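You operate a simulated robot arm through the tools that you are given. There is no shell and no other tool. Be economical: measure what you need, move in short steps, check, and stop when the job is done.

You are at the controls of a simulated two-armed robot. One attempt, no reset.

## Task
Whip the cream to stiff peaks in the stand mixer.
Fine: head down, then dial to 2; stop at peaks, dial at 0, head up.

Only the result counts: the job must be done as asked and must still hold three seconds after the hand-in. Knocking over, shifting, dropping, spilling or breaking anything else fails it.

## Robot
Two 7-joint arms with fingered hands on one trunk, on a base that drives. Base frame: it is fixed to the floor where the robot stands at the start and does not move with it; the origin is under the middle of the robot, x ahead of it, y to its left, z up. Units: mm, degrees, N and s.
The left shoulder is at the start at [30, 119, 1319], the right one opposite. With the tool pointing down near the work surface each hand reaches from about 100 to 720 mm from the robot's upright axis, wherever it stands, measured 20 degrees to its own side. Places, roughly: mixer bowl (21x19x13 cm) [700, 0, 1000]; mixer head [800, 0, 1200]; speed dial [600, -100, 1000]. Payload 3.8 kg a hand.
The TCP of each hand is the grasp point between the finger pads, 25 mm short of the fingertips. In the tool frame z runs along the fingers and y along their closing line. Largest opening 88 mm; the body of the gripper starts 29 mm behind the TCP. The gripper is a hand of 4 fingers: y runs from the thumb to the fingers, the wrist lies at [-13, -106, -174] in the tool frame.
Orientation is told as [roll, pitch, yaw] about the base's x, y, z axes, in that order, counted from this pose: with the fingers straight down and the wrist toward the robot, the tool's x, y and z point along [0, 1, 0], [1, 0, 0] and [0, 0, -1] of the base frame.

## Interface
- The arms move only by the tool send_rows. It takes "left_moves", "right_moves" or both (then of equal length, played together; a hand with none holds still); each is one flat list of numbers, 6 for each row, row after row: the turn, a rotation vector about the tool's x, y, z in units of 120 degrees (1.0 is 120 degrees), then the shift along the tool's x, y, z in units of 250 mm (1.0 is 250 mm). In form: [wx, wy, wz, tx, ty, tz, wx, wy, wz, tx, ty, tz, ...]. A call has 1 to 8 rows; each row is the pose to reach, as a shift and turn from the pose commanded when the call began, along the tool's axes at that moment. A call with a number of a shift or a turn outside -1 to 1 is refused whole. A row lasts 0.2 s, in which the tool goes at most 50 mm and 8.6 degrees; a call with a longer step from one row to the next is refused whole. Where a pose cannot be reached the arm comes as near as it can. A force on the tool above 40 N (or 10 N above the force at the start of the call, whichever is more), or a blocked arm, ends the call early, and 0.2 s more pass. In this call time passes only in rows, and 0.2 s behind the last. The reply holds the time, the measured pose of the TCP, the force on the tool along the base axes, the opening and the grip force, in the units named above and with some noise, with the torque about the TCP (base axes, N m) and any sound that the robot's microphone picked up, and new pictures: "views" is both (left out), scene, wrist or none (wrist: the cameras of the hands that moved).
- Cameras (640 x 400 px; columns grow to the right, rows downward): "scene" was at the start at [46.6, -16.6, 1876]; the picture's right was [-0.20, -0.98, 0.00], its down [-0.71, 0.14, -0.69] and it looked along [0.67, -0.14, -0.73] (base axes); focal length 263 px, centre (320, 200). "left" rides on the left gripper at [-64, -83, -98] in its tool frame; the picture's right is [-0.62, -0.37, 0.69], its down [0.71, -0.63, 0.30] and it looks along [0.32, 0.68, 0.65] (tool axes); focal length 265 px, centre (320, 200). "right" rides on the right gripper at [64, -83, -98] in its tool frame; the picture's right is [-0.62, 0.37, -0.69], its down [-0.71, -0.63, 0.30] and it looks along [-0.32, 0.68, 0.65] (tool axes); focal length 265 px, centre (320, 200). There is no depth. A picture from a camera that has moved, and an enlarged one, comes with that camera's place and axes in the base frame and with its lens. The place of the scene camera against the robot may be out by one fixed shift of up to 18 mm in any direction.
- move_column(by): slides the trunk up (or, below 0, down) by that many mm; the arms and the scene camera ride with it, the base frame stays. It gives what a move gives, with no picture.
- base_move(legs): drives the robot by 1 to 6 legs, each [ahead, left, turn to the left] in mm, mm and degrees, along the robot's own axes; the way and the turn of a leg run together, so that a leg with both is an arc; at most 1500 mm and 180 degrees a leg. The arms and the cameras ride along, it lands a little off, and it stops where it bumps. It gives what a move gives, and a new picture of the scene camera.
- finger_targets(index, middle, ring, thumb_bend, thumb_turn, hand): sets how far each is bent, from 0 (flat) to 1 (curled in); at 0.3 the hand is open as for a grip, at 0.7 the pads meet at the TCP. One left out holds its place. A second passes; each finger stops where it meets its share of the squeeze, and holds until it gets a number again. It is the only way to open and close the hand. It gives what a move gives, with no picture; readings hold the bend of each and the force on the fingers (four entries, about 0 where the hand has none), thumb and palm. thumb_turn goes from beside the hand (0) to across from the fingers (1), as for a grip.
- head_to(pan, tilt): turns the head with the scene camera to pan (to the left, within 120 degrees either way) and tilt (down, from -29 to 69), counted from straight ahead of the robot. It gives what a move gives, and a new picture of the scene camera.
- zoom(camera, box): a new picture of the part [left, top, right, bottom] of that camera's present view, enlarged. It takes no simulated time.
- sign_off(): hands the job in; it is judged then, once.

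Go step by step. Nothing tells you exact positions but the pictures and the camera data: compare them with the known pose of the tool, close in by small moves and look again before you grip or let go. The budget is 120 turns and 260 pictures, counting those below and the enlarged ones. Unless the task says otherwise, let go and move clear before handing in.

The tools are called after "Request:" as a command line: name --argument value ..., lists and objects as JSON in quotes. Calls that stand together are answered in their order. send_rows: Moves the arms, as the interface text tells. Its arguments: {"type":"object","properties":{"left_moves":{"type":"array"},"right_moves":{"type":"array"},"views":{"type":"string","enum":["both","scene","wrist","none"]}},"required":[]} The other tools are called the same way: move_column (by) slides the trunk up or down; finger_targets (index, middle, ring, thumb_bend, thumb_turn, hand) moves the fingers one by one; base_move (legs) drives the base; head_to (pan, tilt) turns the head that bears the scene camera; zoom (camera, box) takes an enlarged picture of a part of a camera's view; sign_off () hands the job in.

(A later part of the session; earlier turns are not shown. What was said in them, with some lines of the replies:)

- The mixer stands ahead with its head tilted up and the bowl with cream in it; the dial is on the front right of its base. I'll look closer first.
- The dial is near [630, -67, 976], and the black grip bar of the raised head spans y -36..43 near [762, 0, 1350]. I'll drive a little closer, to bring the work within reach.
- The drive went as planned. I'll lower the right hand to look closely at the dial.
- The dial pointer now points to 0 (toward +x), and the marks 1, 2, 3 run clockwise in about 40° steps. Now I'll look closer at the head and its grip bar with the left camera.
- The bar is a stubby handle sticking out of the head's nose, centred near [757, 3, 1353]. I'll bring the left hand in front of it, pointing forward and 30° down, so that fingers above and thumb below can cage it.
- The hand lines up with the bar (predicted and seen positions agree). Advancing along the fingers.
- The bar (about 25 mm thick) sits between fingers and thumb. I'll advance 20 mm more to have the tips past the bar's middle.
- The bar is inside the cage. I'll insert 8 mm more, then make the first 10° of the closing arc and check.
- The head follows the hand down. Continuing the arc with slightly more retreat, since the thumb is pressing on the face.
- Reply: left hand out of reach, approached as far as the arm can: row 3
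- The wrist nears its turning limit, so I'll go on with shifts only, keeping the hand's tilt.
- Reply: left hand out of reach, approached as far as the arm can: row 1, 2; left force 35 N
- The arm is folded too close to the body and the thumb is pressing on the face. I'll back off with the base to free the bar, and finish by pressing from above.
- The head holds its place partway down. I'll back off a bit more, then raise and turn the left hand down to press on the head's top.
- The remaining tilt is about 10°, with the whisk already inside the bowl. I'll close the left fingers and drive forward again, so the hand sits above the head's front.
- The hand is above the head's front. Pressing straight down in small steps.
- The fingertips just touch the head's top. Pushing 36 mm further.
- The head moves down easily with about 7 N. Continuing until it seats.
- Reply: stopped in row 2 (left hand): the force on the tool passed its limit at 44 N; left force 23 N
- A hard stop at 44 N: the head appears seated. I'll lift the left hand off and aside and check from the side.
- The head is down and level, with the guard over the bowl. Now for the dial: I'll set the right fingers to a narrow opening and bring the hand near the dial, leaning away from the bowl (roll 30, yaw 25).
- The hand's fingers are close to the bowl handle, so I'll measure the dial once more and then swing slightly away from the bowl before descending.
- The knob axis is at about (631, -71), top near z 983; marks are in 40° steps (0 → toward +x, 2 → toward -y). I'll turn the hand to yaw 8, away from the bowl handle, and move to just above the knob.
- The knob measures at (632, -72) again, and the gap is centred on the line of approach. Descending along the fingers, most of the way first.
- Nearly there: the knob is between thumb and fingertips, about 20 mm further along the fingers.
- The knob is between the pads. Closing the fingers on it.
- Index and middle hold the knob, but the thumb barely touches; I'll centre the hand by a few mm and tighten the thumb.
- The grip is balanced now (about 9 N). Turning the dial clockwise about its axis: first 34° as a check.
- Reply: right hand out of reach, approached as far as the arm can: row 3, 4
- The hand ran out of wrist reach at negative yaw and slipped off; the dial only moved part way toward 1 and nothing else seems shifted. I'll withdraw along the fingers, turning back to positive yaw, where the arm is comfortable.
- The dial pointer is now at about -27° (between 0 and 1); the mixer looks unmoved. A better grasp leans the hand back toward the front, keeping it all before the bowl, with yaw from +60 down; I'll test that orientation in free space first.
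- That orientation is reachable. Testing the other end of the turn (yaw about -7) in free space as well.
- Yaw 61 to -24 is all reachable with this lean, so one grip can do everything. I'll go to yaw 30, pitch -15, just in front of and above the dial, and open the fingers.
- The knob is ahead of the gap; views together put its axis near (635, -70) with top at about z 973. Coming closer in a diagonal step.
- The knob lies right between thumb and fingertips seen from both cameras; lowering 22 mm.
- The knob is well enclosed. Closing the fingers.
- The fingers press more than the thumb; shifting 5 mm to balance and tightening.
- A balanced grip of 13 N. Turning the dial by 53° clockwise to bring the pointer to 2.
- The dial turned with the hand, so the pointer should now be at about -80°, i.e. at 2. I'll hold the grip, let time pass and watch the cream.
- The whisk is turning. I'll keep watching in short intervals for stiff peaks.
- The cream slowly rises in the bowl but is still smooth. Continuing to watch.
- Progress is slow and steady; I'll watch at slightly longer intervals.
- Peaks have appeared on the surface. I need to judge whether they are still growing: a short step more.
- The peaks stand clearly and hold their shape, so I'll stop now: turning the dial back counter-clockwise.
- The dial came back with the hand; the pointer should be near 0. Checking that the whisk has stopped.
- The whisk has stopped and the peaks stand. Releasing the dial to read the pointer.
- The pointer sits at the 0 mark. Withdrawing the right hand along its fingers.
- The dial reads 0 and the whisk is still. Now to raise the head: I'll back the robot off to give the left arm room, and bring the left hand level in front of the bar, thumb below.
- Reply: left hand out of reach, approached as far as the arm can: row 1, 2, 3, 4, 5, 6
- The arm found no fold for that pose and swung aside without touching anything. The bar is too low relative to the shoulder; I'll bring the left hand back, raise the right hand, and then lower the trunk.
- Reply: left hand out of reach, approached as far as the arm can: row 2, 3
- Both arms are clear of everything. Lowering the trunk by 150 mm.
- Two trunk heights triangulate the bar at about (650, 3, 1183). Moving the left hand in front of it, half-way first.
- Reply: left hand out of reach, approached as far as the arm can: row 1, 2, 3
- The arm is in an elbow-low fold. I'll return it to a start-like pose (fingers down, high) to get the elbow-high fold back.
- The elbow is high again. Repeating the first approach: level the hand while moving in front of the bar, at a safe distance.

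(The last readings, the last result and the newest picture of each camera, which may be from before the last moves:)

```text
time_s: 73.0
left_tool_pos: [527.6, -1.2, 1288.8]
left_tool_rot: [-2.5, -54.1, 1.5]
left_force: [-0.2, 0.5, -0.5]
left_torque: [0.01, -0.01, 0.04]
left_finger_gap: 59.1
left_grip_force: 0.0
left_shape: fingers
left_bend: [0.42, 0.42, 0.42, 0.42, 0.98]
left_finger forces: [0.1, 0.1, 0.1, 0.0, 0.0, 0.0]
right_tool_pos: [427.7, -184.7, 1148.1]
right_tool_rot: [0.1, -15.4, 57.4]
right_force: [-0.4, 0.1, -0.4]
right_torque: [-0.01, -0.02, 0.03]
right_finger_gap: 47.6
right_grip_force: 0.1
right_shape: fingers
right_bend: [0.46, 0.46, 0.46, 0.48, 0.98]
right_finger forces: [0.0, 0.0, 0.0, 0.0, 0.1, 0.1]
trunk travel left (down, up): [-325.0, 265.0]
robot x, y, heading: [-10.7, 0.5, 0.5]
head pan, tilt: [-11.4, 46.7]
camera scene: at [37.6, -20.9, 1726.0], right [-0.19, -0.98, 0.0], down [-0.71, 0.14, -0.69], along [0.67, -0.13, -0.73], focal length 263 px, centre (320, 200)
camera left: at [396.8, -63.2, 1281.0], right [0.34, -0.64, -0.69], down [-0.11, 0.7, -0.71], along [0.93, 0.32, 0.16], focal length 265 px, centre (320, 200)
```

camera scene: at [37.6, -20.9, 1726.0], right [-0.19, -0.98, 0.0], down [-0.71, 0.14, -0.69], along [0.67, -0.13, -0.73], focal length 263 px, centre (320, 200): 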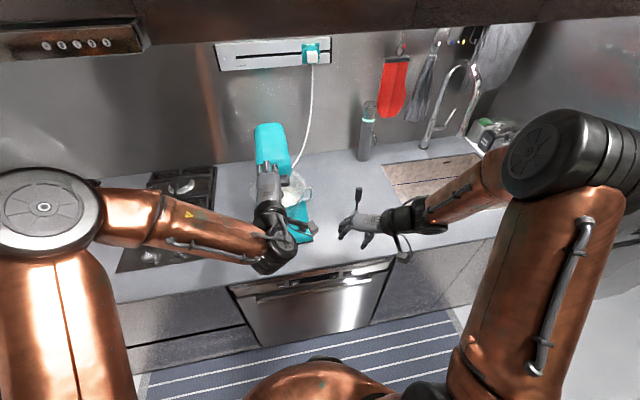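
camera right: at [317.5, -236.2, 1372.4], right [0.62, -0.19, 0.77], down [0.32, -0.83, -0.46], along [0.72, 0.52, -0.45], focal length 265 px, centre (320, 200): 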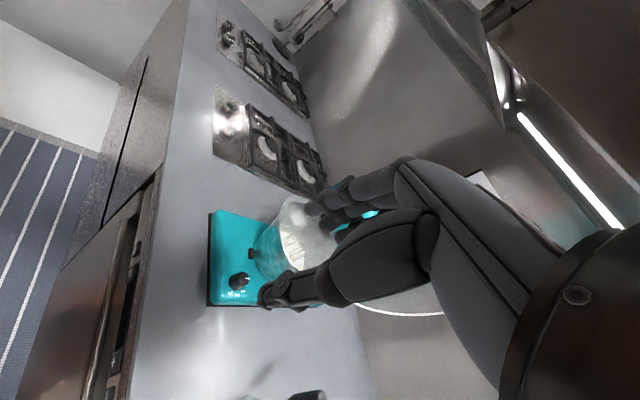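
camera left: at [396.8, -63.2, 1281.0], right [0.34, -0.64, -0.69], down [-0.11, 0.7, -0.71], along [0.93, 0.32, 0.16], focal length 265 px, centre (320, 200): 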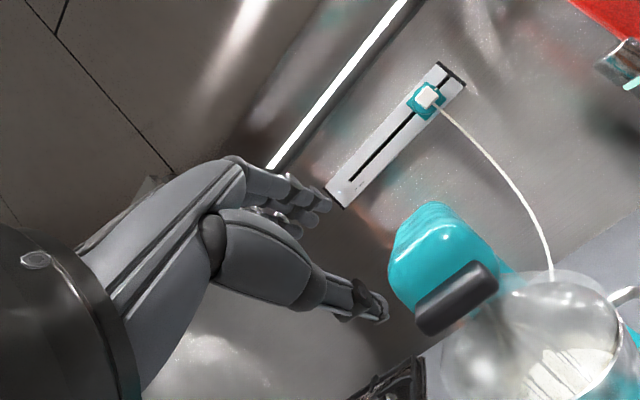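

The bar shows near (655, 0, 1175) from here too. Lowering the hand to its level, pitch -70.

Request:
send_rows --left_moves '[-0.0443, 0, 0, 0.002, -0.058, 0.111, -0.0887, 0, 0, 0.004, -0.115, 0.222, -0.133, 0, 0, 0.006, -0.173, 0.333]' --views "wrist"

Request:
zoom --camera "left" --box '[240, 160, 560, 380]'

Request:
zoom --camera "scene" --box '[235, 110, 335, 220]'

```text
time_s: 73.8
left_tool_pos: [572.4, 2.3, 1202.7]
left_tool_rot: [-4.7, -69.9, 3.8]
left_force: [-0.9, 0.1, -0.3]
left_torque: [0.05, -0.01, -0.02]
left_finger_gap: 59.1
left_grip_force: 0.2
left_shape: fingers
left_bend: [0.42, 0.42, 0.42, 0.42, 0.98]
left_finger forces: [0.1, 0.0, 0.1, 0.0, 0.0, 0.1]
right_tool_pos: [429.5, -180.4, 1149.1]
right_tool_rot: [0.1, -15.1, 57.3]
right_force: [0.4, 0.4, 0.3]
right_torque: [-0.01, 0.04, 0.0]
right_finger_gap: 48.1
right_grip_force: 0.1
right_shape: fingers
right_bend: [0.46, 0.46, 0.46, 0.48, 0.98]
right_finger forces: [0.0, 0.0, 0.0, 0.0, 0.1, 0.0]
trunk travel left (down, up): [-325.0, 265.0]
robot x, y, heading: [-10.3, -0.7, 0.4]
head pan, tilt: [-11.4, 46.7]
camera left: at [450.7, -61.6, 1160.4], right [0.52, -0.64, -0.57], down [0.08, 0.69, -0.72], along [0.85, 0.33, 0.41], focal length 265 px, centre (320, 200)
```

left: 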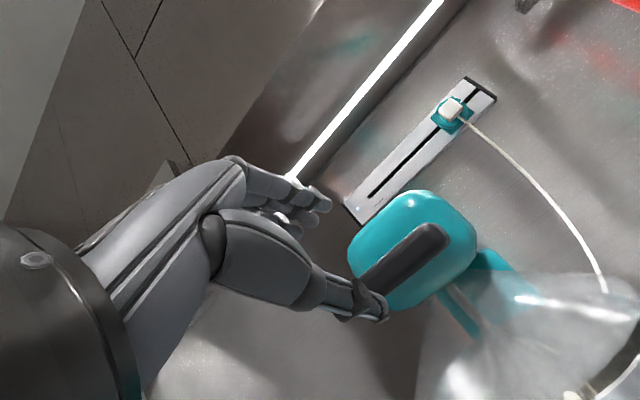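

```text
1.82 times, centred on (400, 270) of left
camera zoom: at [450.7, -61.6, 1160.4], right [0.52, -0.64, -0.57], down [0.08, 0.69, -0.72], along [0.85, 0.33, 0.41], focal length 483 px, centre (174, 73)
```

zoom: 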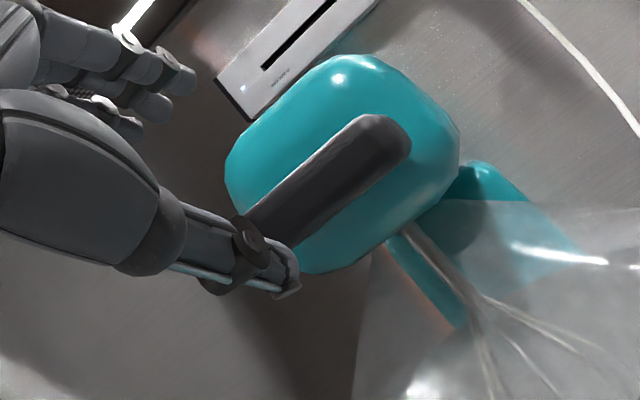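

```text
3.64 times, centred on (285, 165) of scene
camera zoom: at [39.7, -16.3, 1725.9], right [-0.19, -0.98, 0.0], down [-0.71, 0.14, -0.69], along [0.67, -0.13, -0.73], focal length 957 px, centre (447, 327)
```

zoom: 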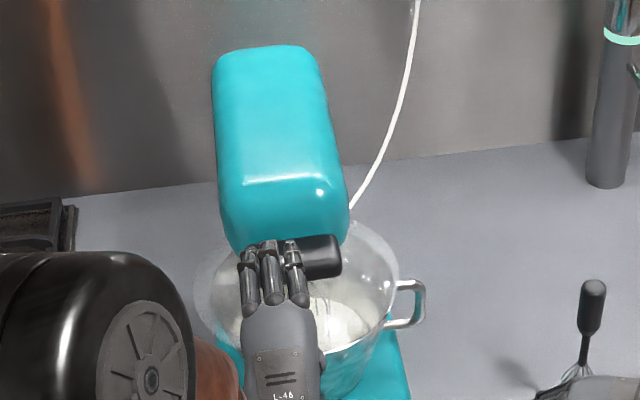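

The hand points at the bar, centred within a few mm. I'll go closer and level it a bit more (pitch about -82).

Request:
send_rows --left_moves '[-0.05, 0, 0, 0, -0.02, 0.088, -0.1, 0, 0, 0, -0.043, 0.175]' --views "wrist"

Request:
zoom --camera "left" --box '[240, 160, 560, 380]'

Request:
zoom --camera "scene" --box '[245, 140, 325, 220]'

```text
time_s: 74.4
left_tool_pos: [610.5, 3.2, 1177.9]
left_tool_rot: [-10.9, -81.8, 10.3]
left_force: [-0.5, -0.7, 0.1]
left_torque: [0.03, 0.03, 0.0]
left_finger_gap: 59.1
left_grip_force: 0.1
left_shape: fingers
left_bend: [0.42, 0.42, 0.42, 0.42, 0.98]
left_finger forces: [0.0, 0.0, 0.0, 0.0, 0.0, 0.0]
right_tool_pos: [429.5, -183.6, 1148.5]
right_tool_rot: [0.1, -15.1, 57.3]
right_force: [0.5, 0.1, 0.3]
right_torque: [-0.01, -0.01, 0.01]
right_finger_gap: 47.9
right_grip_force: 0.1
right_shape: fingers
right_bend: [0.46, 0.46, 0.46, 0.48, 0.98]
right_finger forces: [0.0, 0.1, 0.1, 0.0, 0.0, 0.0]
trunk travel left (down, up): [-325.0, 265.0]
robot x, y, heading: [-7.4, 0.8, 0.4]
head pan, tilt: [-11.4, 46.7]
camera left: at [500.5, -64.3, 1111.8], right [0.63, -0.64, -0.45], down [0.22, 0.7, -0.69], along [0.75, 0.34, 0.58], focal length 265 px, centre (320, 200)
```

left: 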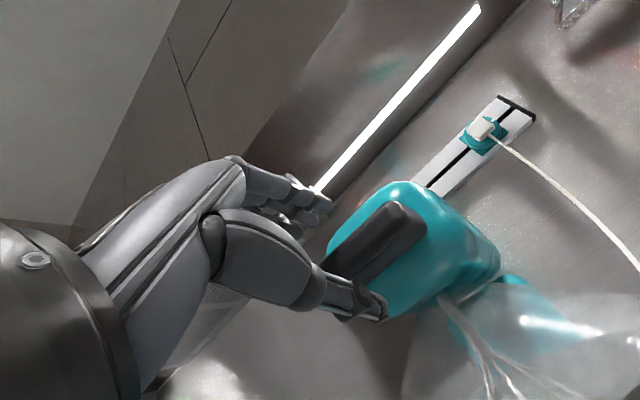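

```text
1.82 times, centred on (400, 270) of left
camera zoom: at [500.5, -64.3, 1111.8], right [0.63, -0.64, -0.45], down [0.22, 0.7, -0.69], along [0.75, 0.34, 0.58], focal length 483 px, centre (174, 73)
```

zoom: 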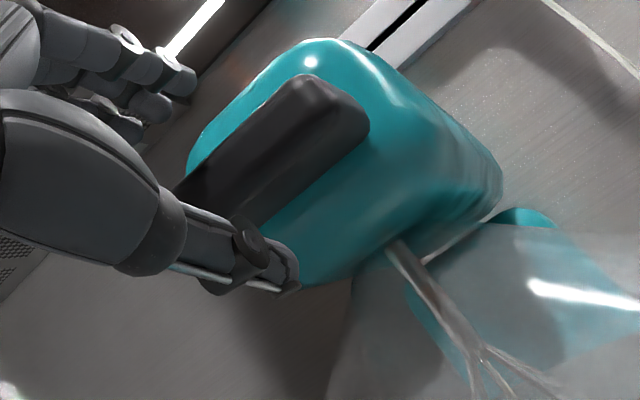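

```text
5.00 times, centred on (285, 180) of scene
camera zoom: at [39.1, -16.9, 1725.9], right [-0.19, -0.98, 0.0], down [-0.71, 0.14, -0.69], along [0.67, -0.13, -0.73], focal length 1316 px, centre (495, 300)
```

zoom: 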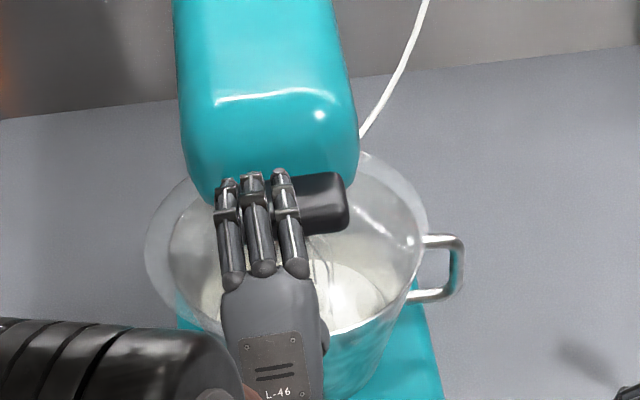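

Lined up: the bar lies straight ahead between fingers and thumb. Advancing 28 mm over it.

Request:
send_rows --left_moves '[0, 0, 0, 0, 0, 0.06, 0, 0, 0, 0, 0, 0.112]' --views "wrist"

Request:
zoom --camera "left" --box '[240, 160, 560, 380]'

Request:
zoom --camera "scene" --box '[245, 140, 325, 220]'

```text
time_s: 75.0
left_tool_pos: [638.7, 1.6, 1176.2]
left_tool_rot: [-10.6, -81.7, 10.3]
left_force: [0.2, 0.2, -1.1]
left_torque: [0.0, 0.01, 0.0]
left_finger_gap: 59.0
left_grip_force: 0.0
left_shape: fingers
left_bend: [0.42, 0.42, 0.42, 0.42, 0.98]
left_finger forces: [0.0, 0.1, 0.0, 0.1, 0.0, 0.0]
right_tool_pos: [428.5, -181.0, 1149.2]
right_tool_rot: [0.1, -15.2, 57.4]
right_force: [0.3, -0.1, -0.5]
right_torque: [-0.02, 0.01, 0.01]
right_finger_gap: 47.6
right_grip_force: 0.1
right_shape: fingers
right_bend: [0.46, 0.46, 0.46, 0.48, 0.98]
right_finger forces: [0.1, 0.1, 0.1, 0.0, 0.0, 0.0]
trunk travel left (down, up): [-325.0, 265.0]
robot x, y, heading: [-5.6, -1.2, 0.5]
head pan, tilt: [-11.4, 46.7]
camera left: at [526.7, -64.3, 1108.8], right [0.63, -0.64, -0.45], down [0.22, 0.7, -0.69], along [0.75, 0.34, 0.58], focal length 265 px, centre (320, 200)
```

left: 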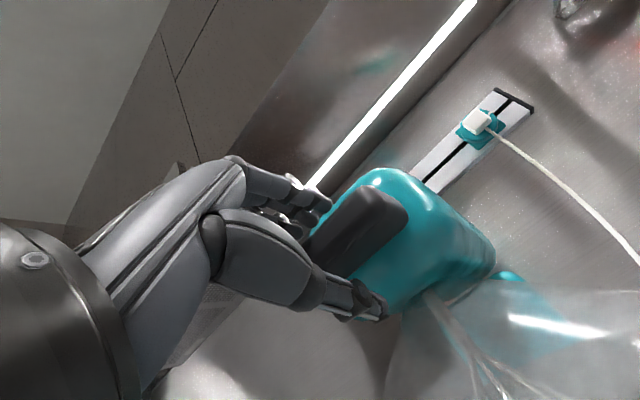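

```text
1.82 times, centred on (400, 270) of left
camera zoom: at [526.7, -64.3, 1108.8], right [0.63, -0.64, -0.45], down [0.22, 0.7, -0.69], along [0.75, 0.34, 0.58], focal length 483 px, centre (174, 73)
```

zoom: 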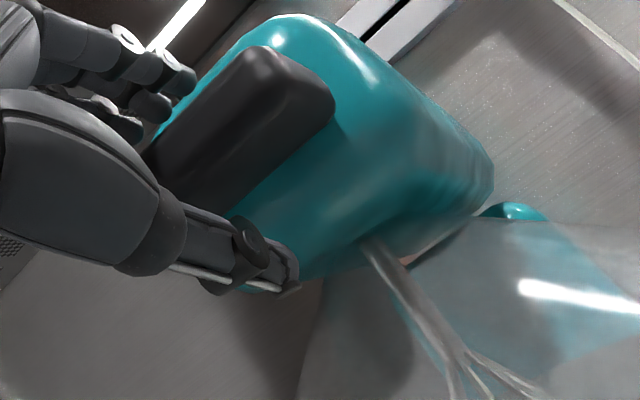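

```text
5.00 times, centred on (285, 180) of scene
camera zoom: at [38.3, -16.8, 1726.0], right [-0.19, -0.98, 0.0], down [-0.71, 0.14, -0.69], along [0.67, -0.13, -0.73], focal length 1316 px, centre (495, 300)
```

zoom: 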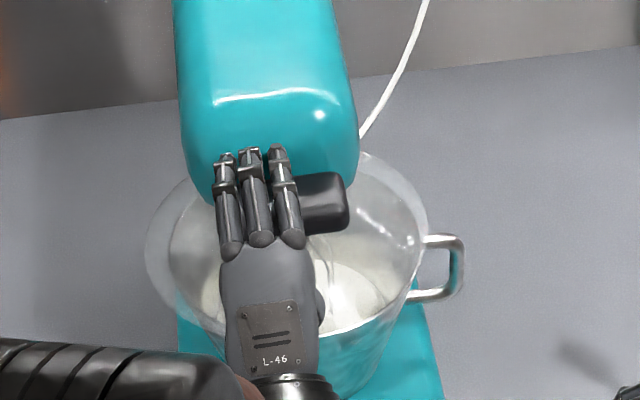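

The fingers are over and the thumb is under the bar. Narrowing the cage, then the first part of the lift.

Request:
finger_targets --hand "left" --index 0.54 --middle 0.54 --ring 0.54 --thumb_bend 0.54

Request:
send_rows --left_moves '[0.0222, 0, 0, 0, 0.07, 0.005, 0.0445, 0, 0, 0, 0.14, 0.01, 0.0667, 0, 0, 0, 0.212, 0.016]' --views "wrist"

Request:
zoom --camera "left" --box '[240, 160, 560, 380]'

Request:
zoom --camera "scene" --box '[245, 130, 345, 230]'

```text
time_s: 76.0
left_tool_pos: [637.6, 1.8, 1176.3]
left_tool_rot: [-10.4, -81.6, 10.1]
left_force: [0.3, 0.4, 0.2]
left_torque: [-0.01, 0.01, 0.01]
left_finger_gap: 33.5
left_grip_force: 0.2
left_shape: fingers
left_bend: [0.54, 0.54, 0.54, 0.54, 0.98]
left_finger forces: [0.0, 0.0, 0.0, 0.0, 0.1, 0.1]
right_tool_pos: [428.8, -182.1, 1148.6]
right_tool_rot: [0.0, -15.2, 57.3]
right_force: [0.1, 0.3, 0.6]
right_torque: [0.01, 0.0, 0.01]
right_finger_gap: 47.8
right_grip_force: 0.1
right_shape: fingers
right_bend: [0.46, 0.46, 0.46, 0.48, 0.98]
right_finger forces: [0.0, 0.0, 0.0, 0.1, 0.1, 0.0]
trunk travel left (down, up): [-325.0, 265.0]
robot x, y, heading: [-8.0, -0.6, 0.3]
head pan, tilt: [-11.4, 46.7]
```

```text
time_s: 76.8
left_tool_pos: [647.9, 4.4, 1227.3]
left_tool_rot: [-5.7, -73.8, 4.8]
left_force: [1.1, -0.6, -3.5]
left_torque: [-0.01, 0.0, 0.0]
left_finger_gap: 36.7
left_grip_force: 1.1
left_shape: fingers
left_bend: [0.54, 0.54, 0.54, 0.51, 0.97]
left_finger forces: [0.0, 0.1, 0.1, 0.1, 2.8, 0.0]
right_tool_pos: [428.1, -181.4, 1148.4]
right_tool_rot: [-0.1, -15.2, 57.4]
right_force: [-0.2, -0.3, -0.2]
right_torque: [0.01, 0.01, 0.0]
right_finger_gap: 48.1
right_grip_force: 0.1
right_shape: fingers
right_bend: [0.46, 0.46, 0.46, 0.48, 0.98]
right_finger forces: [0.0, 0.1, 0.0, 0.0, 0.1, 0.0]
trunk travel left (down, up): [-325.0, 265.0]
robot x, y, heading: [-4.9, 3.8, 0.5]
head pan, tilt: [-11.4, 46.7]
camera left: at [527.3, -61.8, 1175.7], right [0.56, -0.64, -0.53], down [0.12, 0.69, -0.71], along [0.82, 0.33, 0.47], focal length 265 px, centre (320, 200)
```

left: 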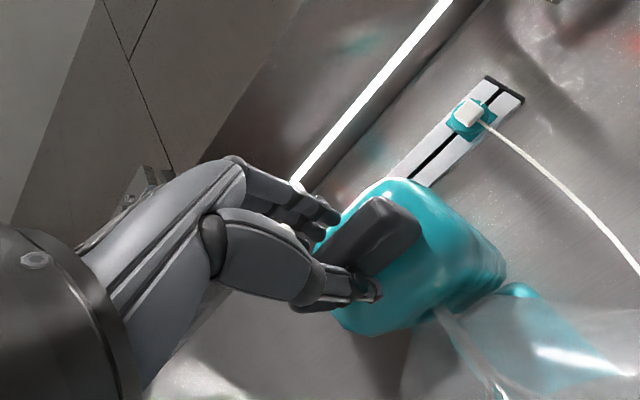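

```text
1.82 times, centred on (400, 270) of left
camera zoom: at [527.3, -61.8, 1175.7], right [0.56, -0.64, -0.53], down [0.12, 0.69, -0.71], along [0.82, 0.33, 0.47], focal length 483 px, centre (174, 73)
```

zoom: 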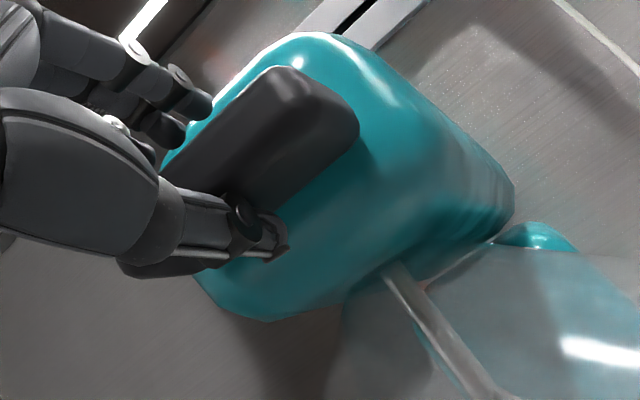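

```text
4.00 times, centred on (295, 180) of scene
camera zoom: at [38.5, -16.7, 1725.9], right [-0.19, -0.98, 0.0], down [-0.71, 0.14, -0.69], along [0.67, -0.13, -0.73], focal length 1053 px, centre (420, 280)
```

zoom: 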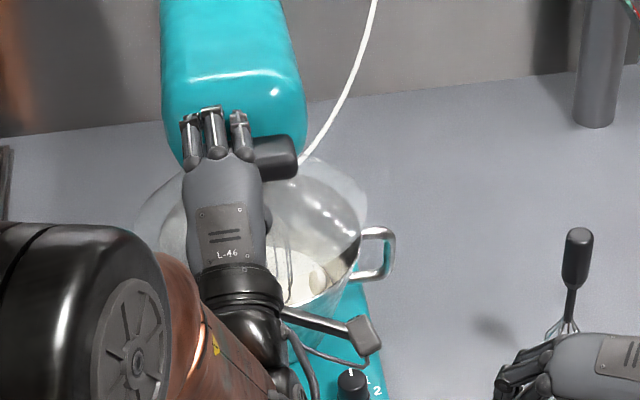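

The head is rising with only about 3 N. Continuing the arc.

Request:
send_rows --left_moves '[0.025, 0, 0, 0, 0.072, 0.01, 0.05, 0, 0, 0, 0.144, 0.02, 0.075, 0, 0, 0, 0.217, 0.031]' --views "wrist"

Request:
zoom --camera "left" --box '[240, 160, 560, 380]'

```text
time_s: 77.6
left_tool_pos: [670.4, 1.7, 1277.6]
left_tool_rot: [-3.8, -64.8, 2.8]
left_force: [-2.8, -0.1, -1.8]
left_torque: [0.01, 0.05, 0.0]
left_finger_gap: 36.7
left_grip_force: 1.8
left_shape: fingers
left_bend: [0.54, 0.54, 0.54, 0.52, 0.97]
left_finger forces: [0.0, 0.1, 0.0, 0.0, 2.8, 0.0]
right_tool_pos: [427.9, -180.7, 1148.8]
right_tool_rot: [0.0, -15.1, 57.3]
right_force: [0.0, 0.8, 0.3]
right_torque: [0.0, 0.01, -0.02]
right_finger_gap: 47.8
right_grip_force: 0.0
right_shape: fingers
right_bend: [0.46, 0.46, 0.46, 0.48, 0.98]
right_finger forces: [0.1, 0.0, 0.1, 0.0, 0.0, 0.1]
trunk travel left (down, up): [-325.0, 265.0]
robot x, y, heading: [-13.2, -2.5, 0.3]
head pan, tilt: [-11.4, 46.7]
camera left: at [544.5, -61.3, 1245.1], right [0.46, -0.64, -0.61], down [0.01, 0.69, -0.72], along [0.89, 0.32, 0.33], focal length 265 px, centre (320, 200)
```

left: 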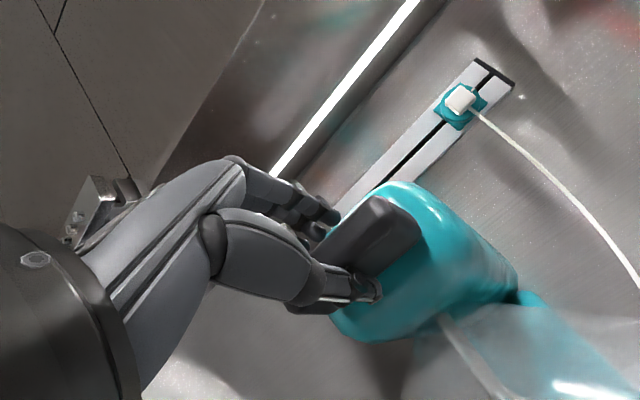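

```text
1.82 times, centred on (400, 270) of left
camera zoom: at [544.5, -61.3, 1245.1], right [0.46, -0.64, -0.61], down [0.01, 0.69, -0.72], along [0.89, 0.32, 0.33], focal length 483 px, centre (174, 73)
```

zoom: 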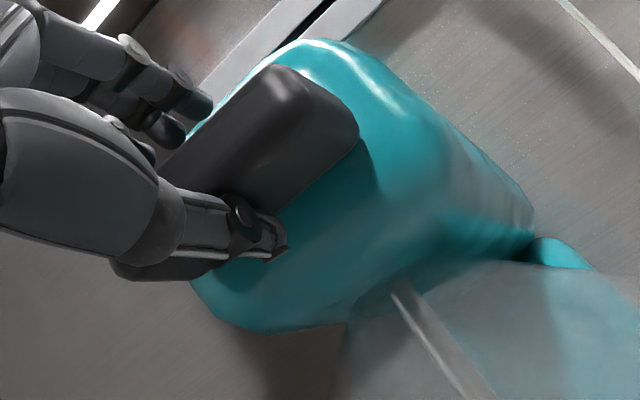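

The cage follows the head well. Next part of the arc.

Request:
send_rows --left_moves '[0.025, 0, 0, 0, 0.072, 0.013, 0.05, 0, 0, 0, 0.144, 0.026, 0.075, 0, 0, 0, 0.217, 0.04]' --views "wrist"

Request:
zoom --camera "left" --box '[240, 160, 560, 380]'

Request:
zoom --camera "scene" --box '[235, 80, 345, 230]'

```text
time_s: 78.4
left_tool_pos: [702.3, 3.2, 1320.0]
left_tool_rot: [-2.8, -55.9, 1.7]
left_force: [-1.5, -1.1, -2.5]
left_torque: [-0.02, -0.03, 0.01]
left_finger_gap: 37.2
left_grip_force: 2.0
left_shape: fingers
left_bend: [0.54, 0.54, 0.54, 0.51, 0.97]
left_finger forces: [0.0, 0.0, 0.0, 0.0, 3.3, 0.1]
right_tool_pos: [428.1, -181.9, 1149.0]
right_tool_rot: [0.1, -15.1, 57.3]
right_force: [-0.6, -0.2, 0.3]
right_torque: [-0.02, 0.01, 0.01]
right_finger_gap: 47.8
right_grip_force: 0.0
right_shape: fingers
right_bend: [0.46, 0.46, 0.46, 0.48, 0.98]
right_finger forces: [0.0, 0.0, 0.0, 0.0, 0.0, 0.0]
trunk travel left (down, up): [-325.0, 265.0]
robot x, y, heading: [-6.3, 2.1, 0.4]
head pan, tilt: [-11.4, 46.7]
camera left: at [571.7, -59.3, 1308.3], right [0.36, -0.64, -0.68], down [-0.09, 0.7, -0.71], along [0.93, 0.32, 0.19], focal length 265 px, centre (320, 200)
```

left: 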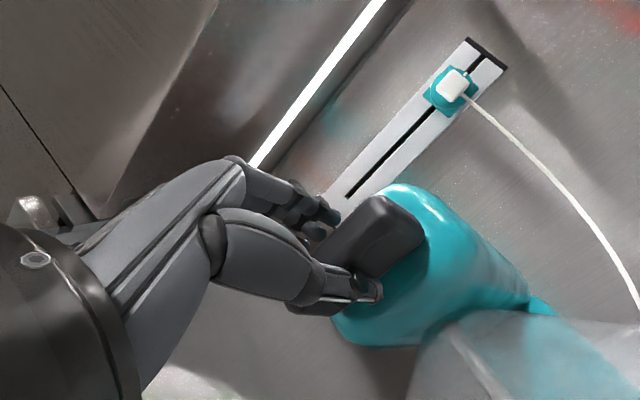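

```text
1.82 times, centred on (400, 270) of left
camera zoom: at [571.7, -59.3, 1308.3], right [0.36, -0.64, -0.68], down [-0.09, 0.7, -0.71], along [0.93, 0.32, 0.19], focal length 483 px, centre (174, 73)
```

zoom: 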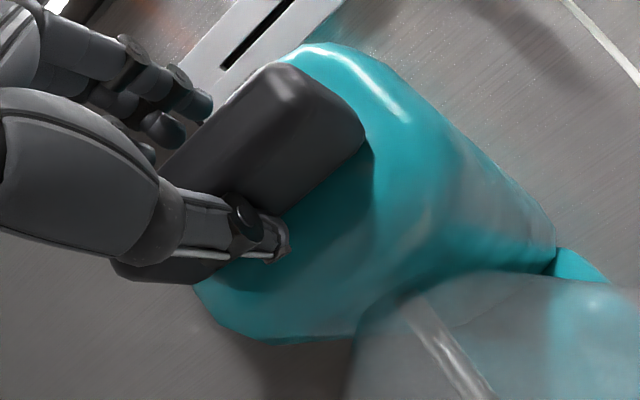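

```text
2.67 times, centred on (290, 155) of scene
camera zoom: at [38.6, -16.7, 1725.9], right [-0.19, -0.98, 0.0], down [-0.71, 0.14, -0.69], along [0.67, -0.13, -0.73], focal length 702 px, centre (400, 320)
```

zoom: 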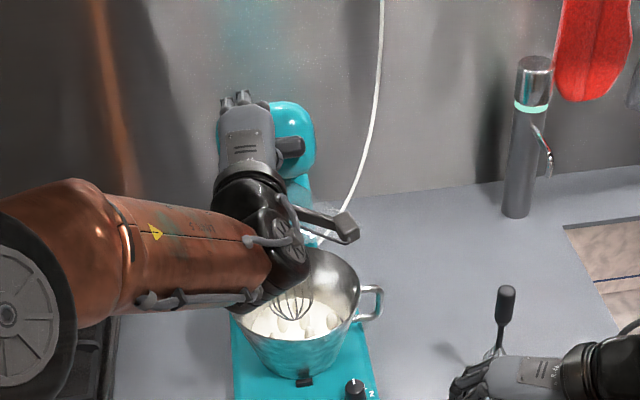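

Almost up. Continuing to the original height, watching for the stop.

Request:
send_rows --left_moves '[0.02, 0, 0, 0, 0.056, 0.011, 0.04, 0, 0, 0, 0.111, 0.022, 0.058, 0, 0, 0, 0.167, 0.033, 0.075, 0, 0, 0, 0.21, 0.045]' --views "wrist"

Request:
zoom --camera "scene" --box '[235, 80, 345, 230]'

```text
time_s: 79.4
left_tool_pos: [741.9, 4.7, 1356.7]
left_tool_rot: [-2.3, -46.7, 1.1]
left_force: [-2.3, -0.4, -3.3]
left_torque: [0.0, 0.03, 0.0]
left_finger_gap: 37.6
left_grip_force: 1.6
left_shape: fingers
left_bend: [0.54, 0.54, 0.54, 0.5, 0.97]
left_finger forces: [0.0, 0.1, 0.0, 0.0, 3.2, 0.1]
right_tool_pos: [427.8, -181.4, 1148.6]
right_tool_rot: [-0.1, -15.1, 57.4]
right_force: [-0.1, -0.4, 0.6]
right_torque: [-0.03, 0.02, 0.01]
right_finger_gap: 47.7
right_grip_force: 0.1
right_shape: fingers
right_bend: [0.46, 0.46, 0.46, 0.48, 0.98]
right_finger forces: [0.1, 0.0, 0.1, 0.0, 0.1, 0.0]
trunk travel left (down, up): [-325.0, 265.0]
robot x, y, heading: [-8.8, -1.2, 0.2]
head pan, tilt: [-11.4, 46.7]
camera left: at [610.4, -58.2, 1365.6], right [0.25, -0.64, -0.73], down [-0.2, 0.7, -0.69], along [0.95, 0.32, 0.04], focal length 265 px, centre (320, 200)
```

left: 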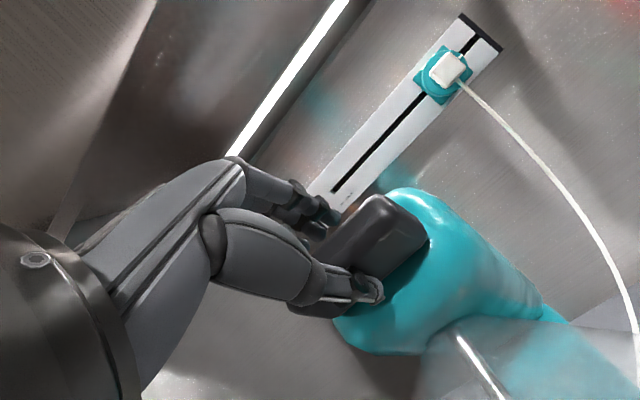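

```text
2.67 times, centred on (290, 155) of scene
camera zoom: at [38.5, -17.0, 1725.9], right [-0.19, -0.98, 0.0], down [-0.71, 0.14, -0.69], along [0.67, -0.13, -0.73], focal length 702 px, centre (400, 320)
```

zoom: 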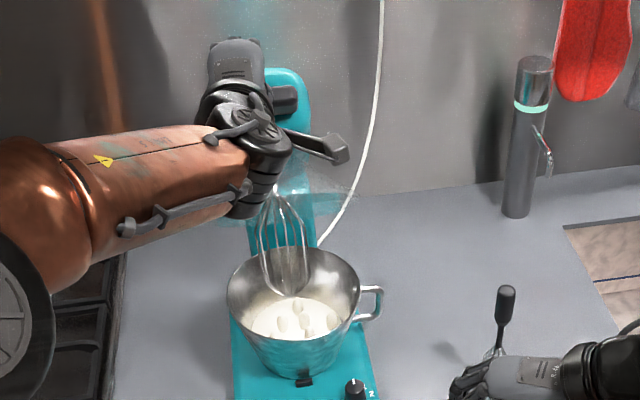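

The head is about back at its original height. A small further push to its stop.

Request:
send_rows --left_moves '[0.01, 0, 0, 0, 0.03, 0.006, 0.02, 0, 0, 0, 0.06, 0.014]' --views "none"

Request:
zoom --camera "left" --box '[240, 160, 560, 380]'

```text
time_s: 80.0
left_tool_pos: [755.6, 4.8, 1367.2]
left_tool_rot: [-2.2, -44.4, 0.9]
left_force: [-2.0, -2.1, -2.5]
left_torque: [-0.01, 0.03, 0.01]
left_finger_gap: 37.9
left_grip_force: 1.6
left_shape: fingers
left_bend: [0.54, 0.54, 0.54, 0.5, 0.96]
left_finger forces: [0.1, 0.1, 0.0, 0.0, 2.9, 0.0]
right_tool_pos: [428.2, -181.5, 1149.5]
right_tool_rot: [0.0, -15.3, 57.3]
right_force: [-0.5, 0.7, 0.8]
right_torque: [-0.04, 0.01, 0.0]
right_finger_gap: 47.9
right_grip_force: 0.0
right_shape: fingers
right_bend: [0.46, 0.46, 0.46, 0.48, 0.98]
right_finger forces: [0.1, 0.0, 0.0, 0.1, 0.0, 0.0]
trunk travel left (down, up): [-325.0, 265.0]
robot x, y, heading: [-8.4, 1.2, 0.3]
head pan, tilt: [-11.4, 46.7]
```

```text
1.82 times, centred on (400, 270) of left
camera zoom: at [623.9, -56.8, 1381.1], right [0.21, -0.64, -0.73], down [-0.23, 0.7, -0.68], along [0.95, 0.31, 0.0], focal length 483 px, centre (174, 73)
```

zoom: 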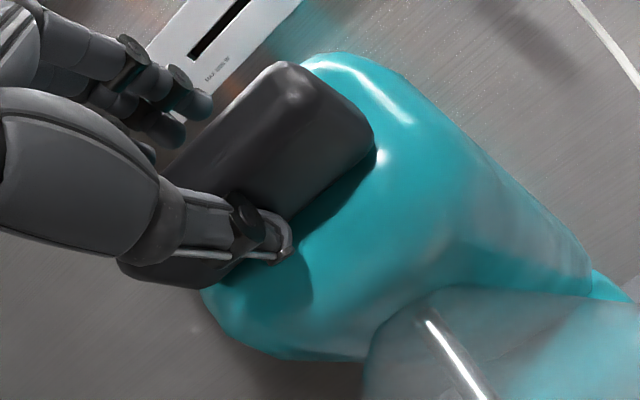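

The head is at or slightly above its original height. Opening the cage and withdrawing along the fingers.

Request:
finger_targets --hand "left" --index 0.36 --middle 0.36 --ring 0.36 --thumb_bend 0.36

Request:
send_rows --left_moves '[0, 0, 0, 0, 0, -0.06, 0, 0, 0, 0, 0, -0.16, 0, 0, 0, 0, 0, -0.3, 0, 0, 0, 0.1, 0, -0.42, 0, 0, 0, 0.25, 0, -0.5, 0, 0, 0, 0.4, 0, -0.5, 0, 0, 0, 0.55, 0, -0.5]' --views "both"

Request:
zoom --camera "scene" --box '[225, 80, 355, 250]'

```text
time_s: 81.0
left_tool_pos: [753.4, 6.4, 1368.5]
left_tool_rot: [-2.2, -44.4, 1.0]
left_force: [-0.4, -0.2, 0.6]
left_torque: [0.0, -0.01, -0.02]
left_finger_gap: 71.7
left_grip_force: 0.0
left_shape: fingers
left_bend: [0.36, 0.36, 0.36, 0.36, 0.97]
left_finger forces: [0.0, 0.0, 0.0, 0.0, 0.0, 0.1]
right_tool_pos: [428.4, -181.3, 1148.7]
right_tool_rot: [0.0, -15.2, 57.3]
right_force: [-1.1, -0.2, -0.7]
right_torque: [0.01, 0.03, -0.01]
right_finger_gap: 48.0
right_grip_force: 0.2
right_shape: fingers
right_bend: [0.46, 0.46, 0.46, 0.48, 0.98]
right_finger forces: [0.1, 0.0, 0.0, 0.0, 0.0, 0.0]
trunk travel left (down, up): [-325.0, 265.0]
robot x, y, heading: [-6.9, -0.6, 0.4]
head pan, tilt: [-11.4, 46.7]
```

```text
time_s: 82.6
left_tool_pos: [669.8, 150.7, 1452.7]
left_tool_rot: [-2.3, -44.3, 1.0]
left_force: [-0.3, 0.0, 0.3]
left_torque: [0.02, -0.01, -0.01]
left_finger_gap: 71.6
left_grip_force: 0.1
left_shape: fingers
left_bend: [0.36, 0.36, 0.36, 0.36, 0.97]
left_finger forces: [0.1, 0.0, 0.0, 0.1, 0.1, 0.1]
right_tool_pos: [428.6, -179.9, 1149.7]
right_tool_rot: [0.0, -15.2, 57.3]
right_force: [0.4, 0.0, -0.5]
right_torque: [0.01, 0.01, 0.01]
right_finger_gap: 47.8
right_grip_force: 0.1
right_shape: fingers
right_bend: [0.46, 0.46, 0.46, 0.48, 0.98]
right_finger forces: [0.0, 0.1, 0.0, 0.0, 0.1, 0.0]
trunk travel left (down, up): [-325.0, 265.0]
robot x, y, heading: [-5.1, 0.6, 0.2]
head pan, tilt: [-11.4, 46.7]
camera scene: at [38.0, -14.8, 1726.0], right [-0.19, -0.98, 0.0], down [-0.71, 0.14, -0.69], along [0.67, -0.13, -0.73], focal length 263 px, centre (320, 200)
camera left: at [538.1, 87.7, 1465.6], right [0.22, -0.64, -0.73], down [-0.23, 0.7, -0.68], along [0.95, 0.31, 0.0], focal length 265 px, centre (320, 200)
```

scene: 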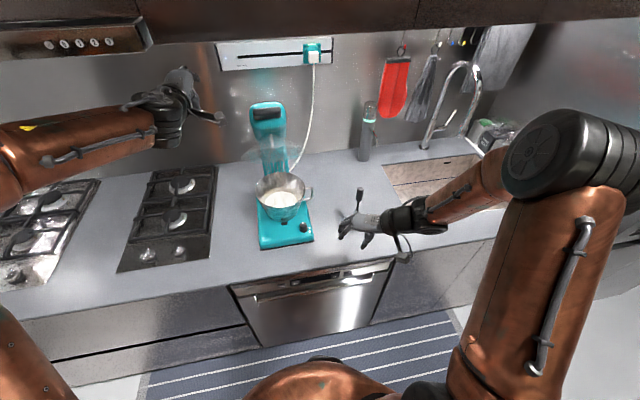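
left: 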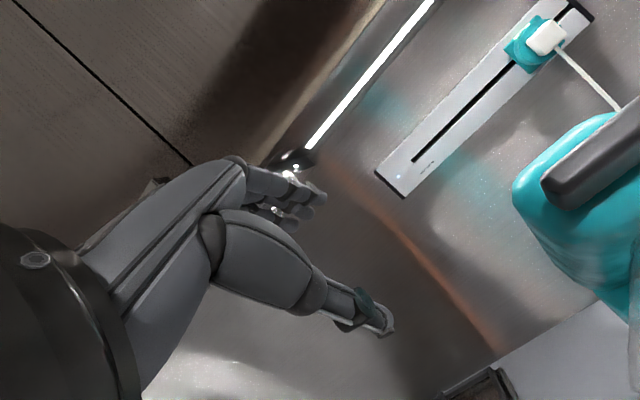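

```text
2.35 times, centred on (290, 165) of scene
camera zoom: at [38.0, -14.8, 1726.0], right [-0.19, -0.98, 0.0], down [-0.71, 0.14, -0.69], along [0.67, -0.13, -0.73], focal length 620 px, centre (391, 282)
```

zoom: 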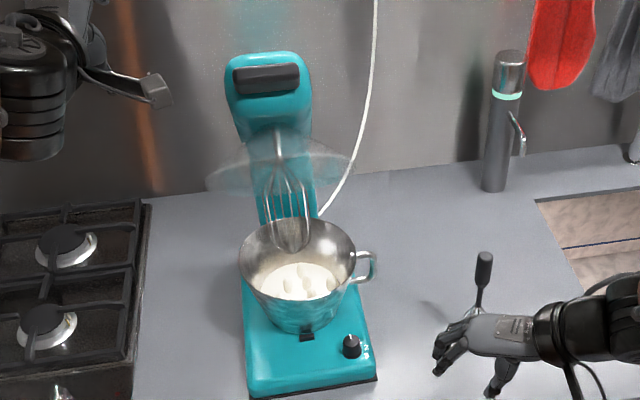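

The head stays up at its original height. A last check of the dial and the cream.

Request:
zoom --camera "scene" --box '[255, 170, 315, 240]'

Request:
zoom --camera "scene" --box '[290, 215, 320, 240]'

```text
5.71 times, centred on (285, 205) of scene
camera zoom: at [38.0, -14.8, 1726.0], right [-0.19, -0.98, 0.0], down [-0.71, 0.14, -0.69], along [0.67, -0.13, -0.73], focal length 1504 px, centre (520, 171)
```

zoom: 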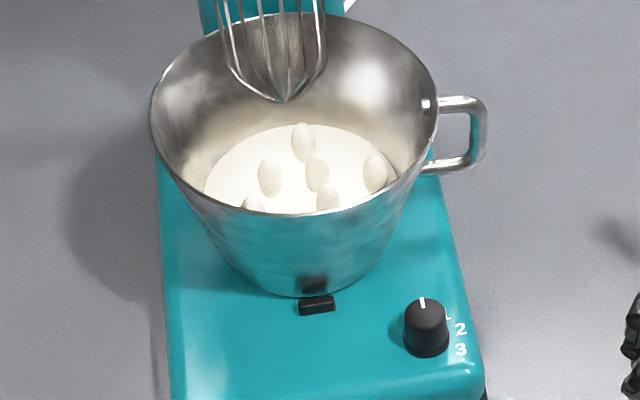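

```text
16.00 times, centred on (305, 228) of scene
camera zoom: at [38.0, -14.8, 1726.0], right [-0.19, -0.98, 0.0], down [-0.71, 0.14, -0.69], along [0.67, -0.13, -0.73], focal length 4213 px, centre (560, -240)
```

zoom: 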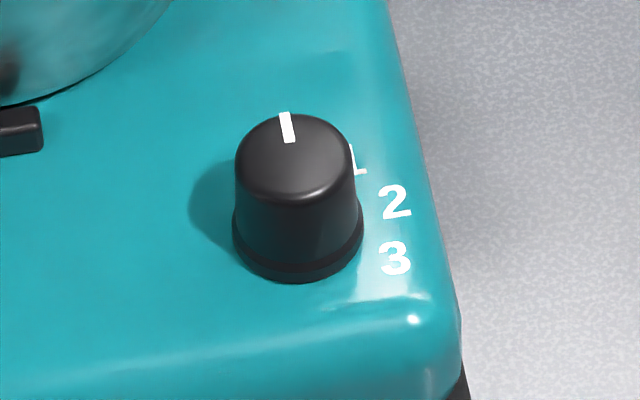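

The cream stands in firm peaks, the dial points at 0, the whisk is still, the head is up, and both hands are clear. Handing in.

Request:
sign_off

```text
The job is handed in.
```

The cream is whipped to peaks, the dial is back at 0, the mixer head is up, and nothing else was moved or spilled as far as the pictures show. I judged stiffness by eye from the camera view.

My first grip slipped off the dial partway to 1. The mixer probably ran slowly for about 13 seconds before I got the dial to 2.
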